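You operate a simulated robot arm through the tools that you are given. There is no shell and no other tool. Be economical: measure what you need, move in short steps, check, and stop when the job is done.

The job below is to be done with a simulated robot arm. You get a single attempt, and the scene is never put back.

TASK
Take the blue bender former and leave it on the small yellow spacer.

It is judged by the outcome, as a careful person would: the job done as asked, and still so three seconds after it is handed in. It fails if anything else is knocked over, pushed out of place, dropped, spilled or broken.

THE ROBOT
A 7-joint arm with a two-finger parallel gripper, fixed in place. Base frame: the origin is at the foot of the arm, x ahead of it, y to its left, z up; the work surface is at about z = 0. Lengths are in m, angles in rad, forces in N, time in s.
With the tool pointing down near the work surface it reaches from about 0.24 to 0.62 m from the base axis. Its first joint turns from -1.152 to 1.152 rad. Payload 2.6 kg.
The tool frame sits at the grasp point between the pads (the TCP): z along the fingers, y along the line on which they close. The tips reach 0.03 m beyond it. Largest opening 0.094 m; finger width 0.028, thickness 0.01; the body of the gripper, 0.05 by 0.096 m, starts 0.055 m behind the TCP.
Orientation is told as [roll, pitch, yaw] about the base's x, y, z axes, in that order, counted from this pose: with the fingers straight down and closing along the base's y, the tool's x points along the base's -x, its y along +y and its z along -z.

THE INTERFACE
- The arm moves only by the tool step_arm. Its arguments are lists of equal length, an entry for each row: "offset": the shift along the base's x, y, z in units of 25 mm (1.0 is 25 mm), a list of three; "delta_rot": the turn, a rotation vector about the base's x, y, z in units of 6 degrees (1.0 is 6 degrees), a list of three; "gripper": the finger opening in m, from 0 to 0.094. In form: {"offset": [[x, y, z], ...], "delta_rot": [[wx, wy, wz], ...], "gripper": [gripper, ...]}. A call has 1 to 8 rows; each row shifts and turns the commanded pose from where the row before left it. A call with a number of a shift or a turn outside -1 to 1 is refused whole. Rows are played at 5 a second. More than 0.05 m and 0.15 rad between two rows, or a gripper value outside its range, and nothing of the call is played. A pose out of reach is approached as far as the arm can. The call stops where the force on the tool passes 40 N (or 10 N more than at its start, if that is more) or the arm is blocked; 0.2 s more then pass. The fingers move at their own pace (about 0.072 m/s each) and stop on an object; they squeeze with about 25 N. The grip force told is the motor's: it shows also when the fingers shut on nothing. Time passes only in rows, and 0.2 s behind the last, so rows that do not move let the fingers close. The reply holds the time, the measured pose of the TCP, the force on the tool along the base axes, the opening and the grip force, in the units named above and with some noise, and new pictures: "show" is both (left out), scene, wrist or none.
- Cameras (640 x 400 px; columns grow to the right, rows downward): "scene" is fixed at [0.0572, 0.4703, 0.5446]; the picture's right is [-0.41, -0.91, 0.00], its down [-0.51, 0.23, -0.83] and it looks along [0.75, -0.34, -0.56] (base axes); focal length 363 px, centre (320, 200). "wrist" rides on the gripper at [-0.037, 0, -0.058] in the tool frame; the picture's right is [0.00, -1.00, 0.00], its down [0.97, 0.00, -0.24] and it looks along [0.24, 0.00, 0.97] (tool axes); focal length 218 px, centre (320, 200). There is no depth. A picture from a camera that has moved, and an enlarged one, comes with that camera's place and axes in the base frame and with its lens. The place of the scene camera against the robot may be out by one fixed shift of up to 0.025 m in any direction.
- zoom(camera, box): a new picture of the part [left, top, right, bottom] of that camera's present view, enlarged. No time passes.
- hand_in(): hands the job in; it is judged then, once.

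Work in short steps. Places have to be worked out from the pictures, the camera data and where the tool is seen: move nearer, look again, correct. Check each grasp and each placing, and mend what went wrong. You have 90 turns and 150 pictures in all, those below and enlarged ones among them. Open the gripper and draw the arm clear of the work before you hand the job in, unless the task says otherwise; then end with one line.

The tools are called after "Call:" by a JSON object that holds its "op" and its "data". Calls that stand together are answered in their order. step_arm: Moves the arm, as the interface text tells. Its arguments: {"type":"object","properties":{"offset":{"type":"array","items":{"type":"array","items":{"type":"number"}}},"delta_rot":{"type":"array","items":{"type":"array","items":{"type":"number"}}},"gripper":{"type":"array","items":{"type":"number"}},"show":{"type":"string","enum":["both","scene","wrist","none"]}},"required":["offset","delta_rot","gripper"]} The other tools are called the same way: zoom (camera, box) takes an enlarged picture of a part of a camera's view; hand_in () hands the job in.

At the start:

```text
time: 0.0
ee_pos: [0.4429, 0.0865, 0.2322]
tcp_rot: [0.001, 0.0, 0.0]
ft_force: [0.0, 0.0, -0.2]
finger_gap: 0.094
grip_force: 0.1
```

scene: 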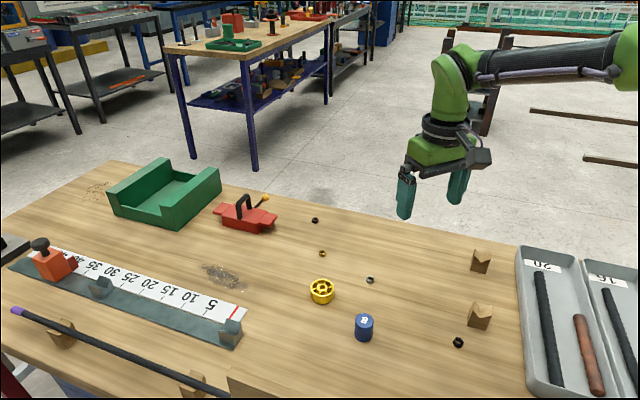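
wrist: 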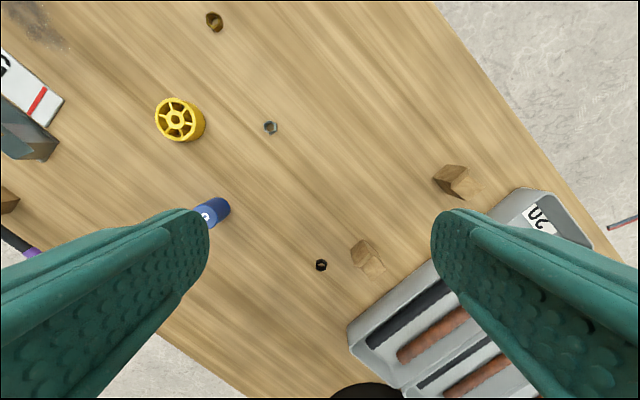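

The blue former looks to be near (0.40, 0.23) and the yellow spoked part near (0.51, 0.26). I'll zoom in on both to identify them before moving.

Call:
{"op": "zoom", "data": {"camera": "scene", "box": [270, 230, 430, 360]}}

Call:
{"op": "zoom", "data": {"camera": "wrist", "box": [140, 0, 300, 240]}}

```text
3.08 times, centred on (350, 295) of scene
camera zoom: at [0.0572, 0.4703, 0.5446], right [-0.41, -0.91, 0.0], down [-0.51, 0.23, -0.83], along [0.75, -0.34, -0.56], focal length 1118 px, centre (228, -92)
```

zoom: 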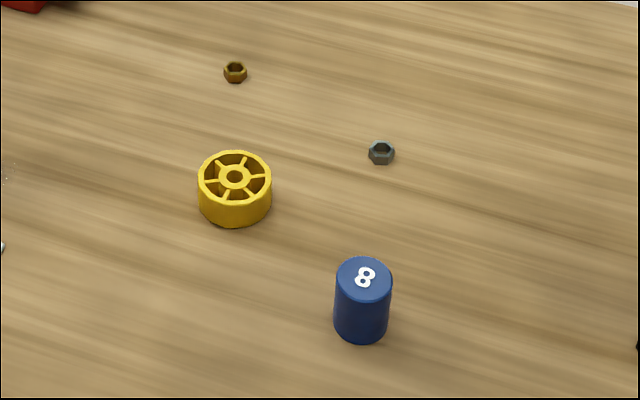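

```text
1.67 times, centred on (220, 120) of wrist
camera zoom: at [0.4792, 0.0869, 0.2895], right [0.0, -1.0, 0.0], down [-0.97, 0.0, 0.24], along [-0.24, 0.0, -0.97], focal length 364 px, centre (487, 333)
```

zoom: 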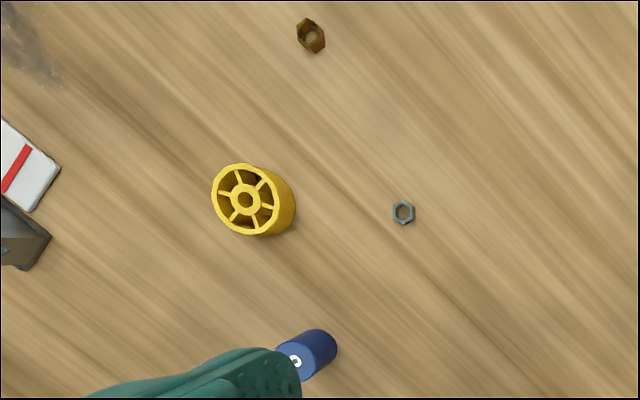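

The yellow spoked disc is the spacer, and the blue cylinder marked "8" is the former. I'll move above the blue former at this height and look again.

Call:
{"op": "step_arm", "data": {"offset": [[-0.3, 0.93, 0], [-0.3, 0.93, 0], [-0.3, 0.93, 0], [-0.3, 0.93, 0], [-0.3, 0.93, 0], [-0.3, 0.93, 0], [0, 0, 0]], "delta_rot": [[0, 0, 0], [0, 0, 0], [0, 0, 0], [0, 0, 0], [0, 0, 0], [0, 0, 0], [0, 0, 0]], "gripper": [0.094, 0.094, 0.094, 0.094, 0.094, 0.094, 0.094], "show": "wrist"}}

```text
time: 1.6
ee_pos: [0.3991, 0.2263, 0.2327]
tcp_rot: [0.001, 0.0, 0.0]
ft_force: [0.7, 0.6, -1.0]
finger_gap: 0.0941
grip_force: 0.1
camera wrist: at [0.434, 0.2269, 0.2899], right [0.0, -1.0, 0.0], down [-0.97, 0.0, 0.24], along [-0.24, 0.0, -0.97], focal length 218 px, centre (320, 200)
```

wrist: 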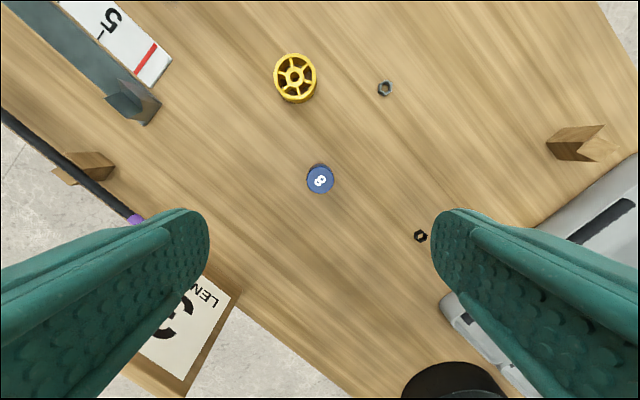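

The former is almost centred: about (0.395, 0.227), roughly 32 mm across and 33 mm tall. I'll descend partway and check again.

Call:
{"op": "step_arm", "data": {"offset": [[-0.1, 0, -0.9], [0, 0, -0.9], [0, 0, -0.9], [0, 0, -0.9], [0, 0, -0.9], [0, 0, -0.9], [0, 0, 0]], "delta_rot": [[0, 0, 0], [0, 0, 0], [0, 0, 0], [0, 0, 0], [0, 0, 0], [0, 0, 0], [0, 0, 0]], "gripper": [0.08, 0.08, 0.08, 0.08, 0.08, 0.08, 0.08]}}

```text
time: 3.2
ee_pos: [0.3929, 0.2268, 0.0961]
tcp_rot: [-0.001, 0.0, 0.001]
ft_force: [0.5, -0.1, -0.1]
finger_gap: 0.08
grip_force: 0.1
camera wrist: at [0.4295, 0.2277, 0.1542], right [0.0, -1.0, 0.0], down [-0.97, 0.0, 0.24], along [-0.24, 0.0, -0.97], focal length 218 px, centre (320, 200)
```

scene: 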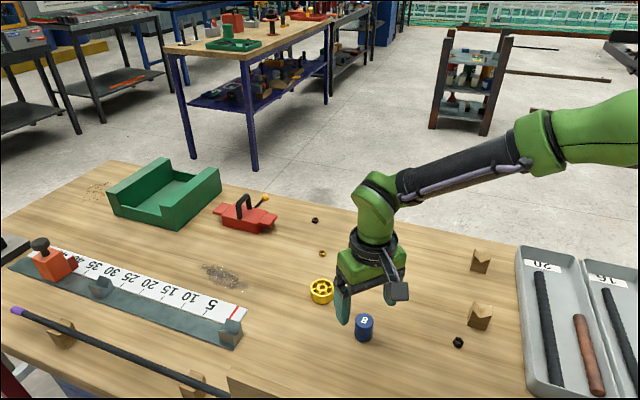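
wrist: 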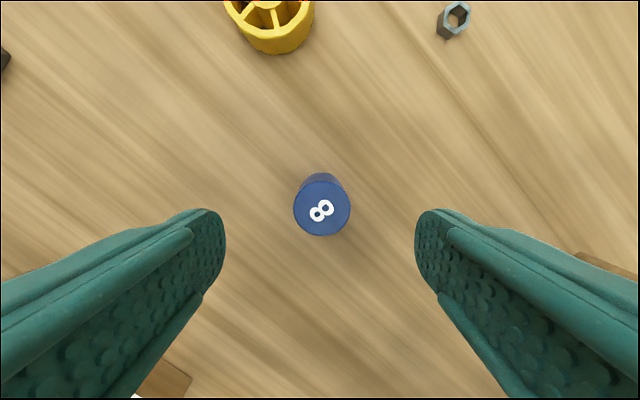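

The former's top is at about (0.395, 0.227, 0.035), so I'm aligned. I'll go down to a TCP height of about 0.038, which puts the tips near 0.008, and then close.

Call:
{"op": "step_arm", "data": {"offset": [[0.1, 0, -0.6], [0, 0, -0.6], [0, 0, -0.6], [0, 0, -0.52], [0, 0, 0]], "delta_rot": [[0, 0, 0], [0, 0, 0], [0, 0, 0], [0, 0, 0], [0, 0, 0]], "gripper": [0.08, 0.08, 0.08, 0.08, 0.08], "show": "both"}}

```text
time: 4.4
ee_pos: [0.3968, 0.2261, 0.0383]
tcp_rot: [0.001, -0.001, 0.001]
ft_force: [-0.3, -0.9, -0.2]
finger_gap: 0.0801
grip_force: 0.0
camera wrist: at [0.4343, 0.2267, 0.0965], right [0.0, -1.0, 0.0], down [-0.97, 0.0, 0.24], along [-0.24, 0.0, -0.97], focal length 218 px, centre (320, 200)
```

scene: 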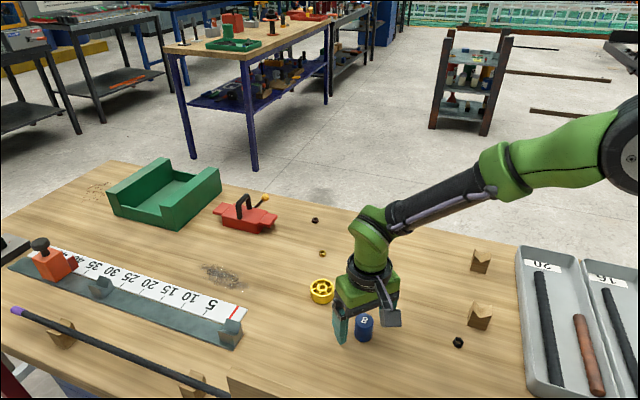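
wrist: 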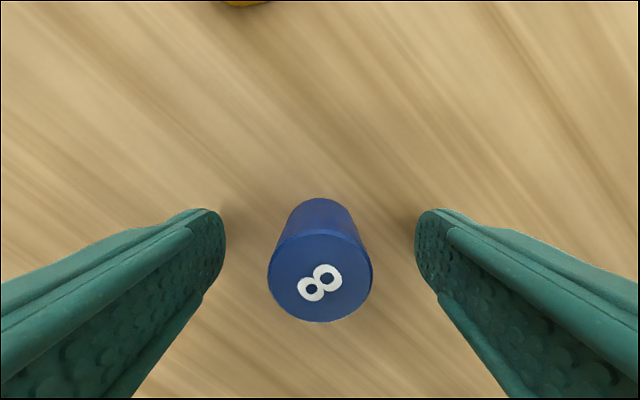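

The former sits between the pads and is centred, so I'll close the gripper on it.

Call:
{"op": "step_arm", "data": {"offset": [[0, 0, 0], [0, 0, 0], [0, 0, 0], [0, 0, 0]], "delta_rot": [[0, 0, 0], [0, 0, 0], [0, 0, 0], [0, 0, 0]], "gripper": [0.04, 0.02, 0.02, 0.02], "show": "wrist"}}

```text
time: 5.4
ee_pos: [0.3981, 0.2261, 0.0393]
tcp_rot: [0.0, -0.001, -0.001]
ft_force: [-0.4, -1.3, -0.4]
finger_gap: 0.0312
grip_force: 25.4
camera wrist: at [0.4343, 0.2266, 0.0967], right [0.0, -1.0, 0.0], down [-0.97, 0.0, 0.24], along [-0.24, 0.0, -0.97], focal length 218 px, centre (320, 200)
```

wrist: 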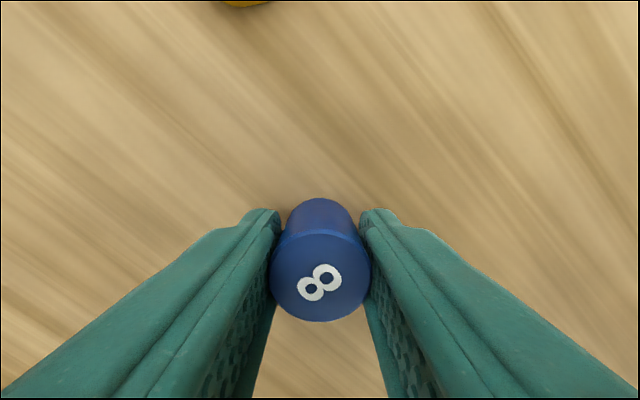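

It's gripped at a 31 mm opening with 25 N. I'll lift about 7 cm straight up and check the hold.

Call:
{"op": "step_arm", "data": {"offset": [[0, 0, 0.5], [0, 0, 0.8], [0, 0, 0.8], [0, 0, 0.8], [0, 0, 0]], "delta_rot": [[0, 0, 0], [0, 0, 0], [0, 0, 0], [0, 0, 0], [0, 0, 0]], "gripper": [0.02, 0.02, 0.02, 0.02, 0.02], "show": "both"}}

```text
time: 6.6
ee_pos: [0.3976, 0.2257, 0.1116]
tcp_rot: [0.0, 0.001, 0.0]
ft_force: [0.7, 0.1, -2.9]
finger_gap: 0.0318
grip_force: 25.0
camera wrist: at [0.4339, 0.2259, 0.1705], right [0.0, -1.0, 0.0], down [-0.97, 0.0, 0.24], along [-0.24, 0.0, -0.97], focal length 218 px, centre (320, 200)
```

scene: 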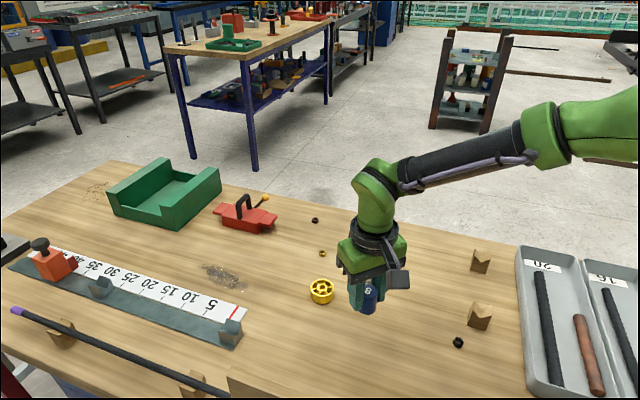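
wrist: 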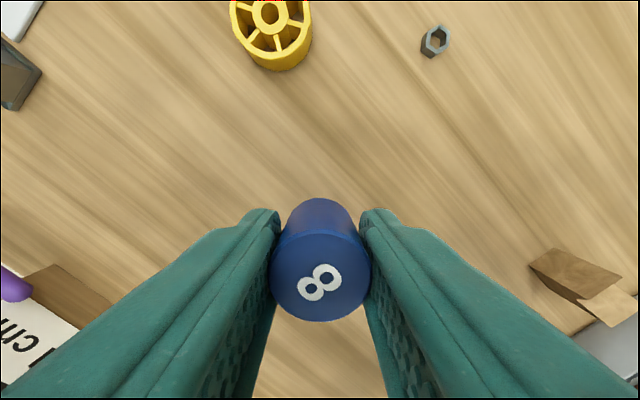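

The former is held securely. The spacer is at about (0.508, 0.255), with its top at about 0.023. I'll move partway toward it and measure again with the spacer nearer the picture centre.

Call:
{"op": "step_arm", "data": {"offset": [[0.6, 0.29, 0], [0.6, 0.29, 0], [0.7, 0.29, 0], [0.7, 0.29, 0], [0, 0, 0]], "delta_rot": [[0, 0, 0], [0, 0, 0], [0, 0, 0], [0, 0, 0], [0, 0, 0]], "gripper": [0.02, 0.02, 0.02, 0.02, 0.02], "show": "wrist"}}

```text
time: 7.8
ee_pos: [0.4642, 0.2547, 0.113]
tcp_rot: [0.0, 0.001, 0.001]
ft_force: [-0.3, -0.6, -1.5]
finger_gap: 0.0314
grip_force: 25.2
camera wrist: at [0.5001, 0.2553, 0.1699], right [0.0, -1.0, 0.0], down [-0.97, 0.0, 0.24], along [-0.24, 0.0, -0.97], focal length 218 px, centre (320, 200)
```

wrist: 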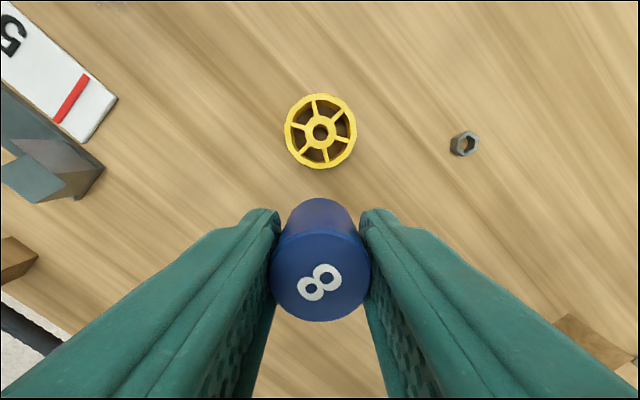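

The spacer hub is at about x=0.509, y=0.255, already aligned in y. That leaves 48.5 mm in +x, then I'll lower to just above it.

Call:
{"op": "step_arm", "data": {"offset": [[0.6, 0, 0], [0.7, 0, 0], [0.64, 0, 0], [0, 0, 0], [0, 0, -0.6], [0, 0, -0.6], [0, 0, -0.4], [0, 0, 0]], "delta_rot": [[0, 0, 0], [0, 0, 0], [0, 0, 0], [0, 0, 0], [0, 0, 0], [0, 0, 0], [0, 0, 0], [0, 0, 0]], "gripper": [0.02, 0.02, 0.02, 0.02, 0.02, 0.02, 0.02, 0.02], "show": "both"}}

Call:
{"op": "zoom", "data": {"camera": "scene", "box": [260, 230, 400, 330]}}

```text
time: 9.6
ee_pos: [0.5103, 0.2546, 0.0715]
tcp_rot: [0.0, 0.0, -0.002]
ft_force: [0.0, -0.1, -3.4]
finger_gap: 0.0316
grip_force: 25.1
camera wrist: at [0.5476, 0.2554, 0.1282], right [0.0, -1.0, 0.0], down [-0.97, 0.0, 0.24], along [-0.24, 0.0, -0.97], focal length 218 px, centre (320, 200)
```

scene: 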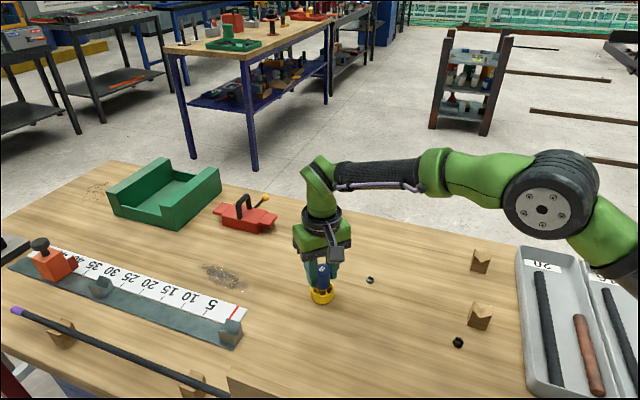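
wrist: 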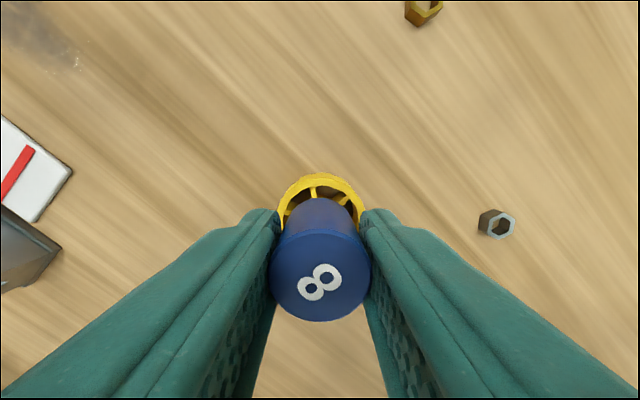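

```text
4.00 times, centred on (330, 280) of scene
camera zoom: at [0.0572, 0.4703, 0.5446], right [-0.41, -0.91, 0.0], down [-0.51, 0.23, -0.83], along [0.75, -0.34, -0.56], focal length 1454 px, centre (280, -120)
```

zoom: 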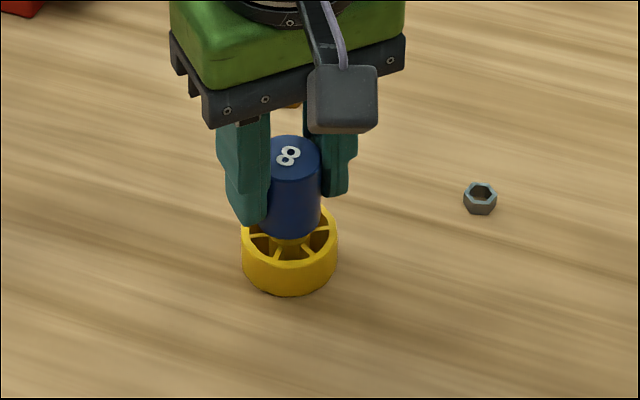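

The former hovers about 8 mm above the spacer, centred to within 2–3 mm (slightly short in x). I'll nudge +2 mm in x and creep down while watching the force.

Call:
{"op": "step_arm", "data": {"offset": [[0.08, 0, -0.08], [0, 0, -0.1], [0, 0, 0]], "delta_rot": [[0, 0, 0], [0, 0, 0], [0, 0, 0]], "gripper": [0.02, 0.02, 0.02], "show": "both"}}

Call:
{"op": "zoom", "data": {"camera": "scene", "box": [280, 250, 364, 310]}}

```text
time: 10.4
ee_pos: [0.5132, 0.2538, 0.0666]
tcp_rot: [0.0, 0.0, -0.001]
ft_force: [0.9, -0.1, -2.2]
finger_gap: 0.0316
grip_force: 25.6
camera wrist: at [0.55, 0.2552, 0.1237], right [0.0, -1.0, 0.0], down [-0.97, 0.0, 0.24], along [-0.24, 0.0, -0.97], focal length 218 px, centre (320, 200)
```

scene: 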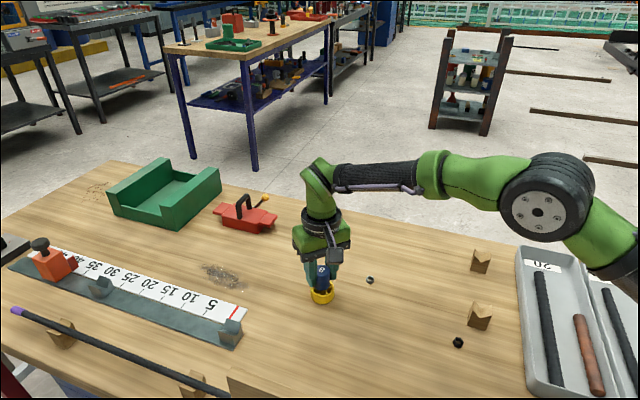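
wrist: 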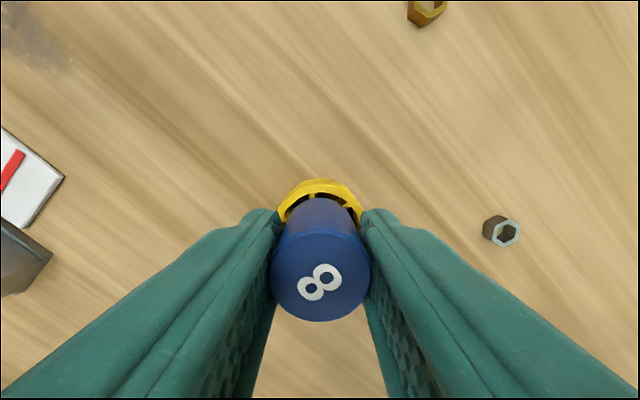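

```text
6.67 times, centred on (322, 280) of scene
camera zoom: at [0.0572, 0.4703, 0.5446], right [-0.41, -0.91, 0.0], down [-0.51, 0.23, -0.83], along [0.75, -0.34, -0.56], focal length 2423 px, centre (307, -333)
```

zoom: 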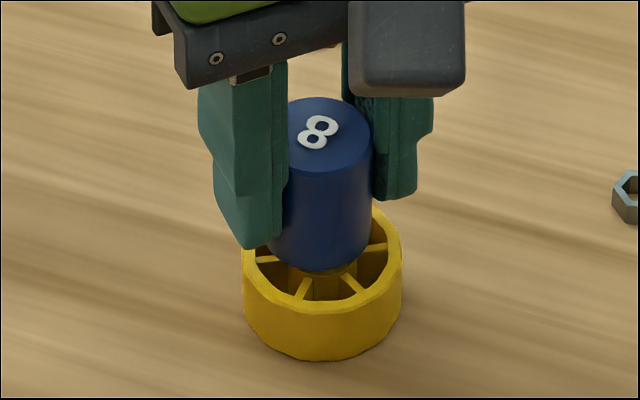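

It's centred, and the spacer looks only about 18–20 mm tall, so around 8 mm remains. I'll creep down 6 mm and then read the force.

Call:
{"op": "step_arm", "data": {"offset": [[0, 0, -0.08], [0, 0, -0.08], [0, 0, -0.08], [0, 0, 0]], "delta_rot": [[0, 0, 0], [0, 0, 0], [0, 0, 0], [0, 0, 0]], "gripper": [0.02, 0.02, 0.02, 0.02], "show": "none"}}

Call:
{"op": "zoom", "data": {"camera": "scene", "box": [280, 250, 364, 310]}}

```text
time: 11.4
ee_pos: [0.5127, 0.2553, 0.061]
tcp_rot: [-0.001, -0.001, 0.0]
ft_force: [-0.4, -1.4, 2.1]
finger_gap: 0.0316
grip_force: 25.2
```

```text
6.67 times, centred on (322, 280) of scene
camera zoom: at [0.0572, 0.4703, 0.5446], right [-0.41, -0.91, 0.0], down [-0.51, 0.23, -0.83], along [0.75, -0.34, -0.56], focal length 2423 px, centre (307, -333)
```

zoom: 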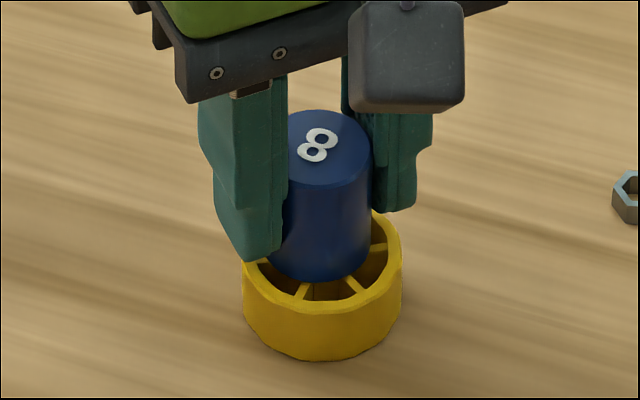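

The vertical force rose from about -2.5 to +2.1 N, which suggests first contact. I'll go down another 1.5 mm to confirm.

Call:
{"op": "step_arm", "data": {"offset": [[0, 0, -0.03], [0, 0, -0.03], [0, 0, 0]], "delta_rot": [[0, 0, 0], [0, 0, 0], [0, 0, 0]], "gripper": [0.02, 0.02, 0.02], "show": "none"}}

Call:
{"op": "zoom", "data": {"camera": "scene", "box": [280, 250, 364, 310]}}

```text
time: 12.2
ee_pos: [0.5135, 0.2549, 0.0602]
tcp_rot: [0.0, -0.003, -0.001]
ft_force: [-0.6, -1.4, 15.1]
finger_gap: 0.0317
grip_force: 25.1
```

```text
6.67 times, centred on (322, 280) of scene
camera zoom: at [0.0571, 0.4702, 0.5446], right [-0.41, -0.91, 0.0], down [-0.51, 0.23, -0.83], along [0.75, -0.34, -0.56], focal length 2423 px, centre (307, -333)
```

zoom: 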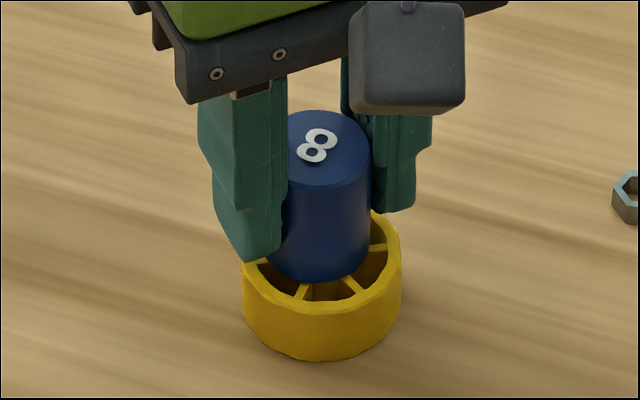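

Contact is firm at 15 N, and the former sits within the spacer's top, roughly centred. I'll ease off about 1 mm of preload and then open slowly.

Call:
{"op": "step_arm", "data": {"offset": [[0, 0, 0.04], [0, 0, 0], [0, 0, 0], [0, 0, 0], [0, 0, 0], [0, 0, 0]], "delta_rot": [[0, 0, 0], [0, 0, 0], [0, 0, 0], [0, 0, 0], [0, 0, 0], [0, 0, 0]], "gripper": [0.02, 0.02, 0.036, 0.045, 0.06, 0.07], "show": "both"}}

Call:
{"op": "zoom", "data": {"camera": "scene", "box": [280, 250, 364, 310]}}

```text
time: 13.6
ee_pos: [0.5131, 0.2534, 0.0594]
tcp_rot: [0.0, 0.002, -0.001]
ft_force: [0.0, 0.2, -0.4]
finger_gap: 0.07
grip_force: 0.1
camera wrist: at [0.5494, 0.2548, 0.1176], right [0.0, -1.0, 0.0], down [-0.97, 0.0, 0.24], along [-0.24, 0.0, -0.97], focal length 218 px, centre (320, 200)
```

scene: 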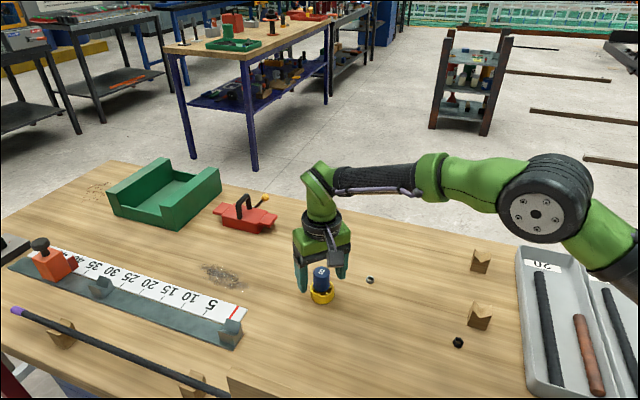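
wrist: 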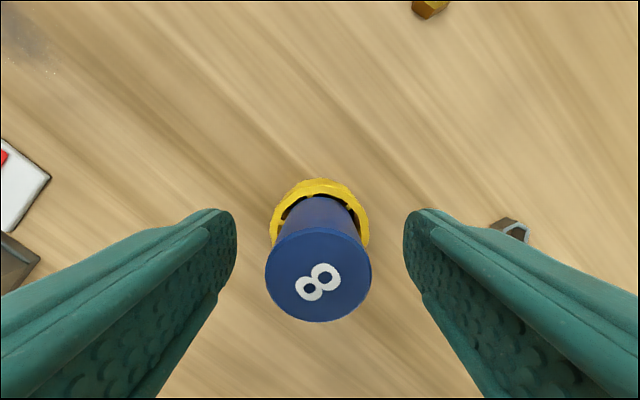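

```text
6.67 times, centred on (322, 280) of scene
camera zoom: at [0.0572, 0.4703, 0.5446], right [-0.41, -0.91, 0.0], down [-0.51, 0.23, -0.83], along [0.75, -0.34, -0.56], focal length 2423 px, centre (307, -333)
```

zoom: 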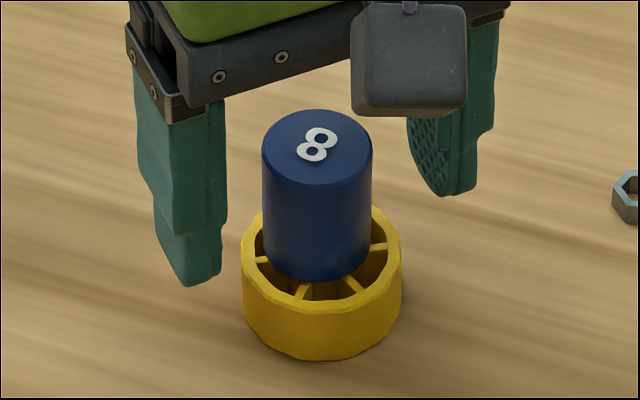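

The former stands upright on the spacer with the fingers clear. I'll rise straight up and draw away.

Call:
{"op": "step_arm", "data": {"offset": [[0, 0, 0.5], [0, 0, 0.9], [0, 0, 1], [0, 0, 1], [0, 0, 1], [-0.5, -1, 0.5], [-0.5, -1, 0], [-0.5, -1, 0]], "delta_rot": [[0, 0, 0], [0, 0, 0], [0, 0, 0], [0, 0, 0], [0, 0, 0], [0, 0, 0], [0, 0, 0], [0, 0, 0]], "gripper": [0.08, 0.08, 0.08, 0.08, 0.08, 0.08, 0.08, 0.08], "show": "both"}}

Call:
{"op": "zoom", "data": {"camera": "scene", "box": [280, 250, 364, 310]}}

```text
time: 15.4
ee_pos: [0.4743, 0.1771, 0.181]
tcp_rot: [-0.001, 0.0, 0.0]
ft_force: [0.2, -0.2, -0.1]
finger_gap: 0.0801
grip_force: 0.1
camera wrist: at [0.5115, 0.1778, 0.2387], right [0.0, -1.0, 0.0], down [-0.97, 0.0, 0.24], along [-0.24, 0.0, -0.97], focal length 218 px, centre (320, 200)
```

scene: 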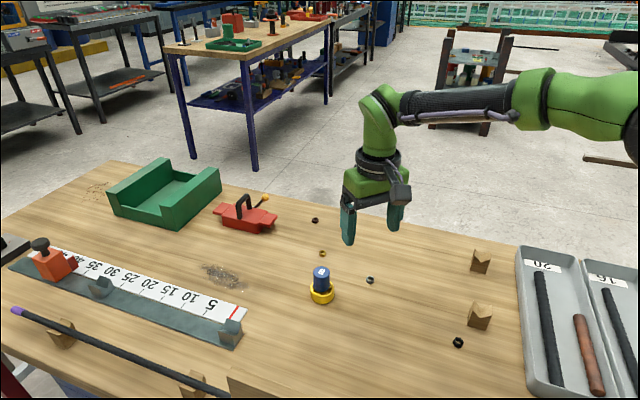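
wrist: 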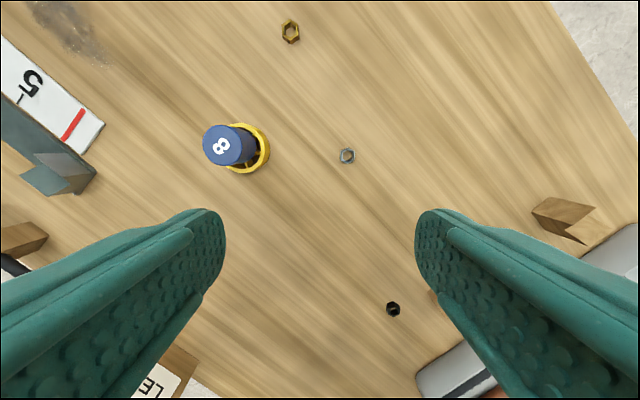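

```text
6.67 times, centred on (322, 280) of scene
camera zoom: at [0.0572, 0.4703, 0.5446], right [-0.41, -0.91, 0.0], down [-0.51, 0.23, -0.83], along [0.75, -0.34, -0.56], focal length 2423 px, centre (307, -333)
```

zoom: 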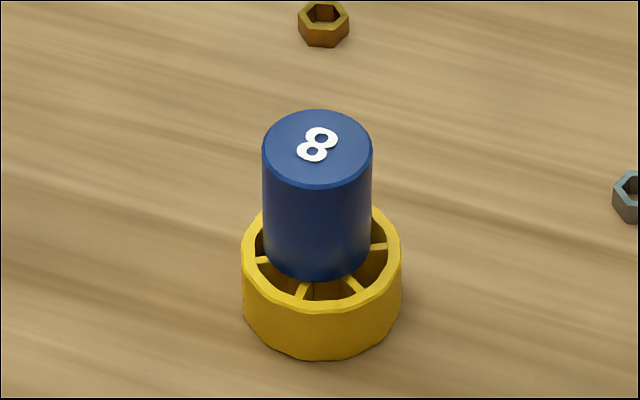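

The former is stable and upright on the spacer, nothing else has moved, and the arm is clear with the gripper open. I'll hand it in.

Call:
{"op": "hand_in", "data": {}}

```text
The job is handed in.
```

The blue bender former is standing upright on the small yellow spacer, nothing else was disturbed, and the arm is clear with the gripper open.
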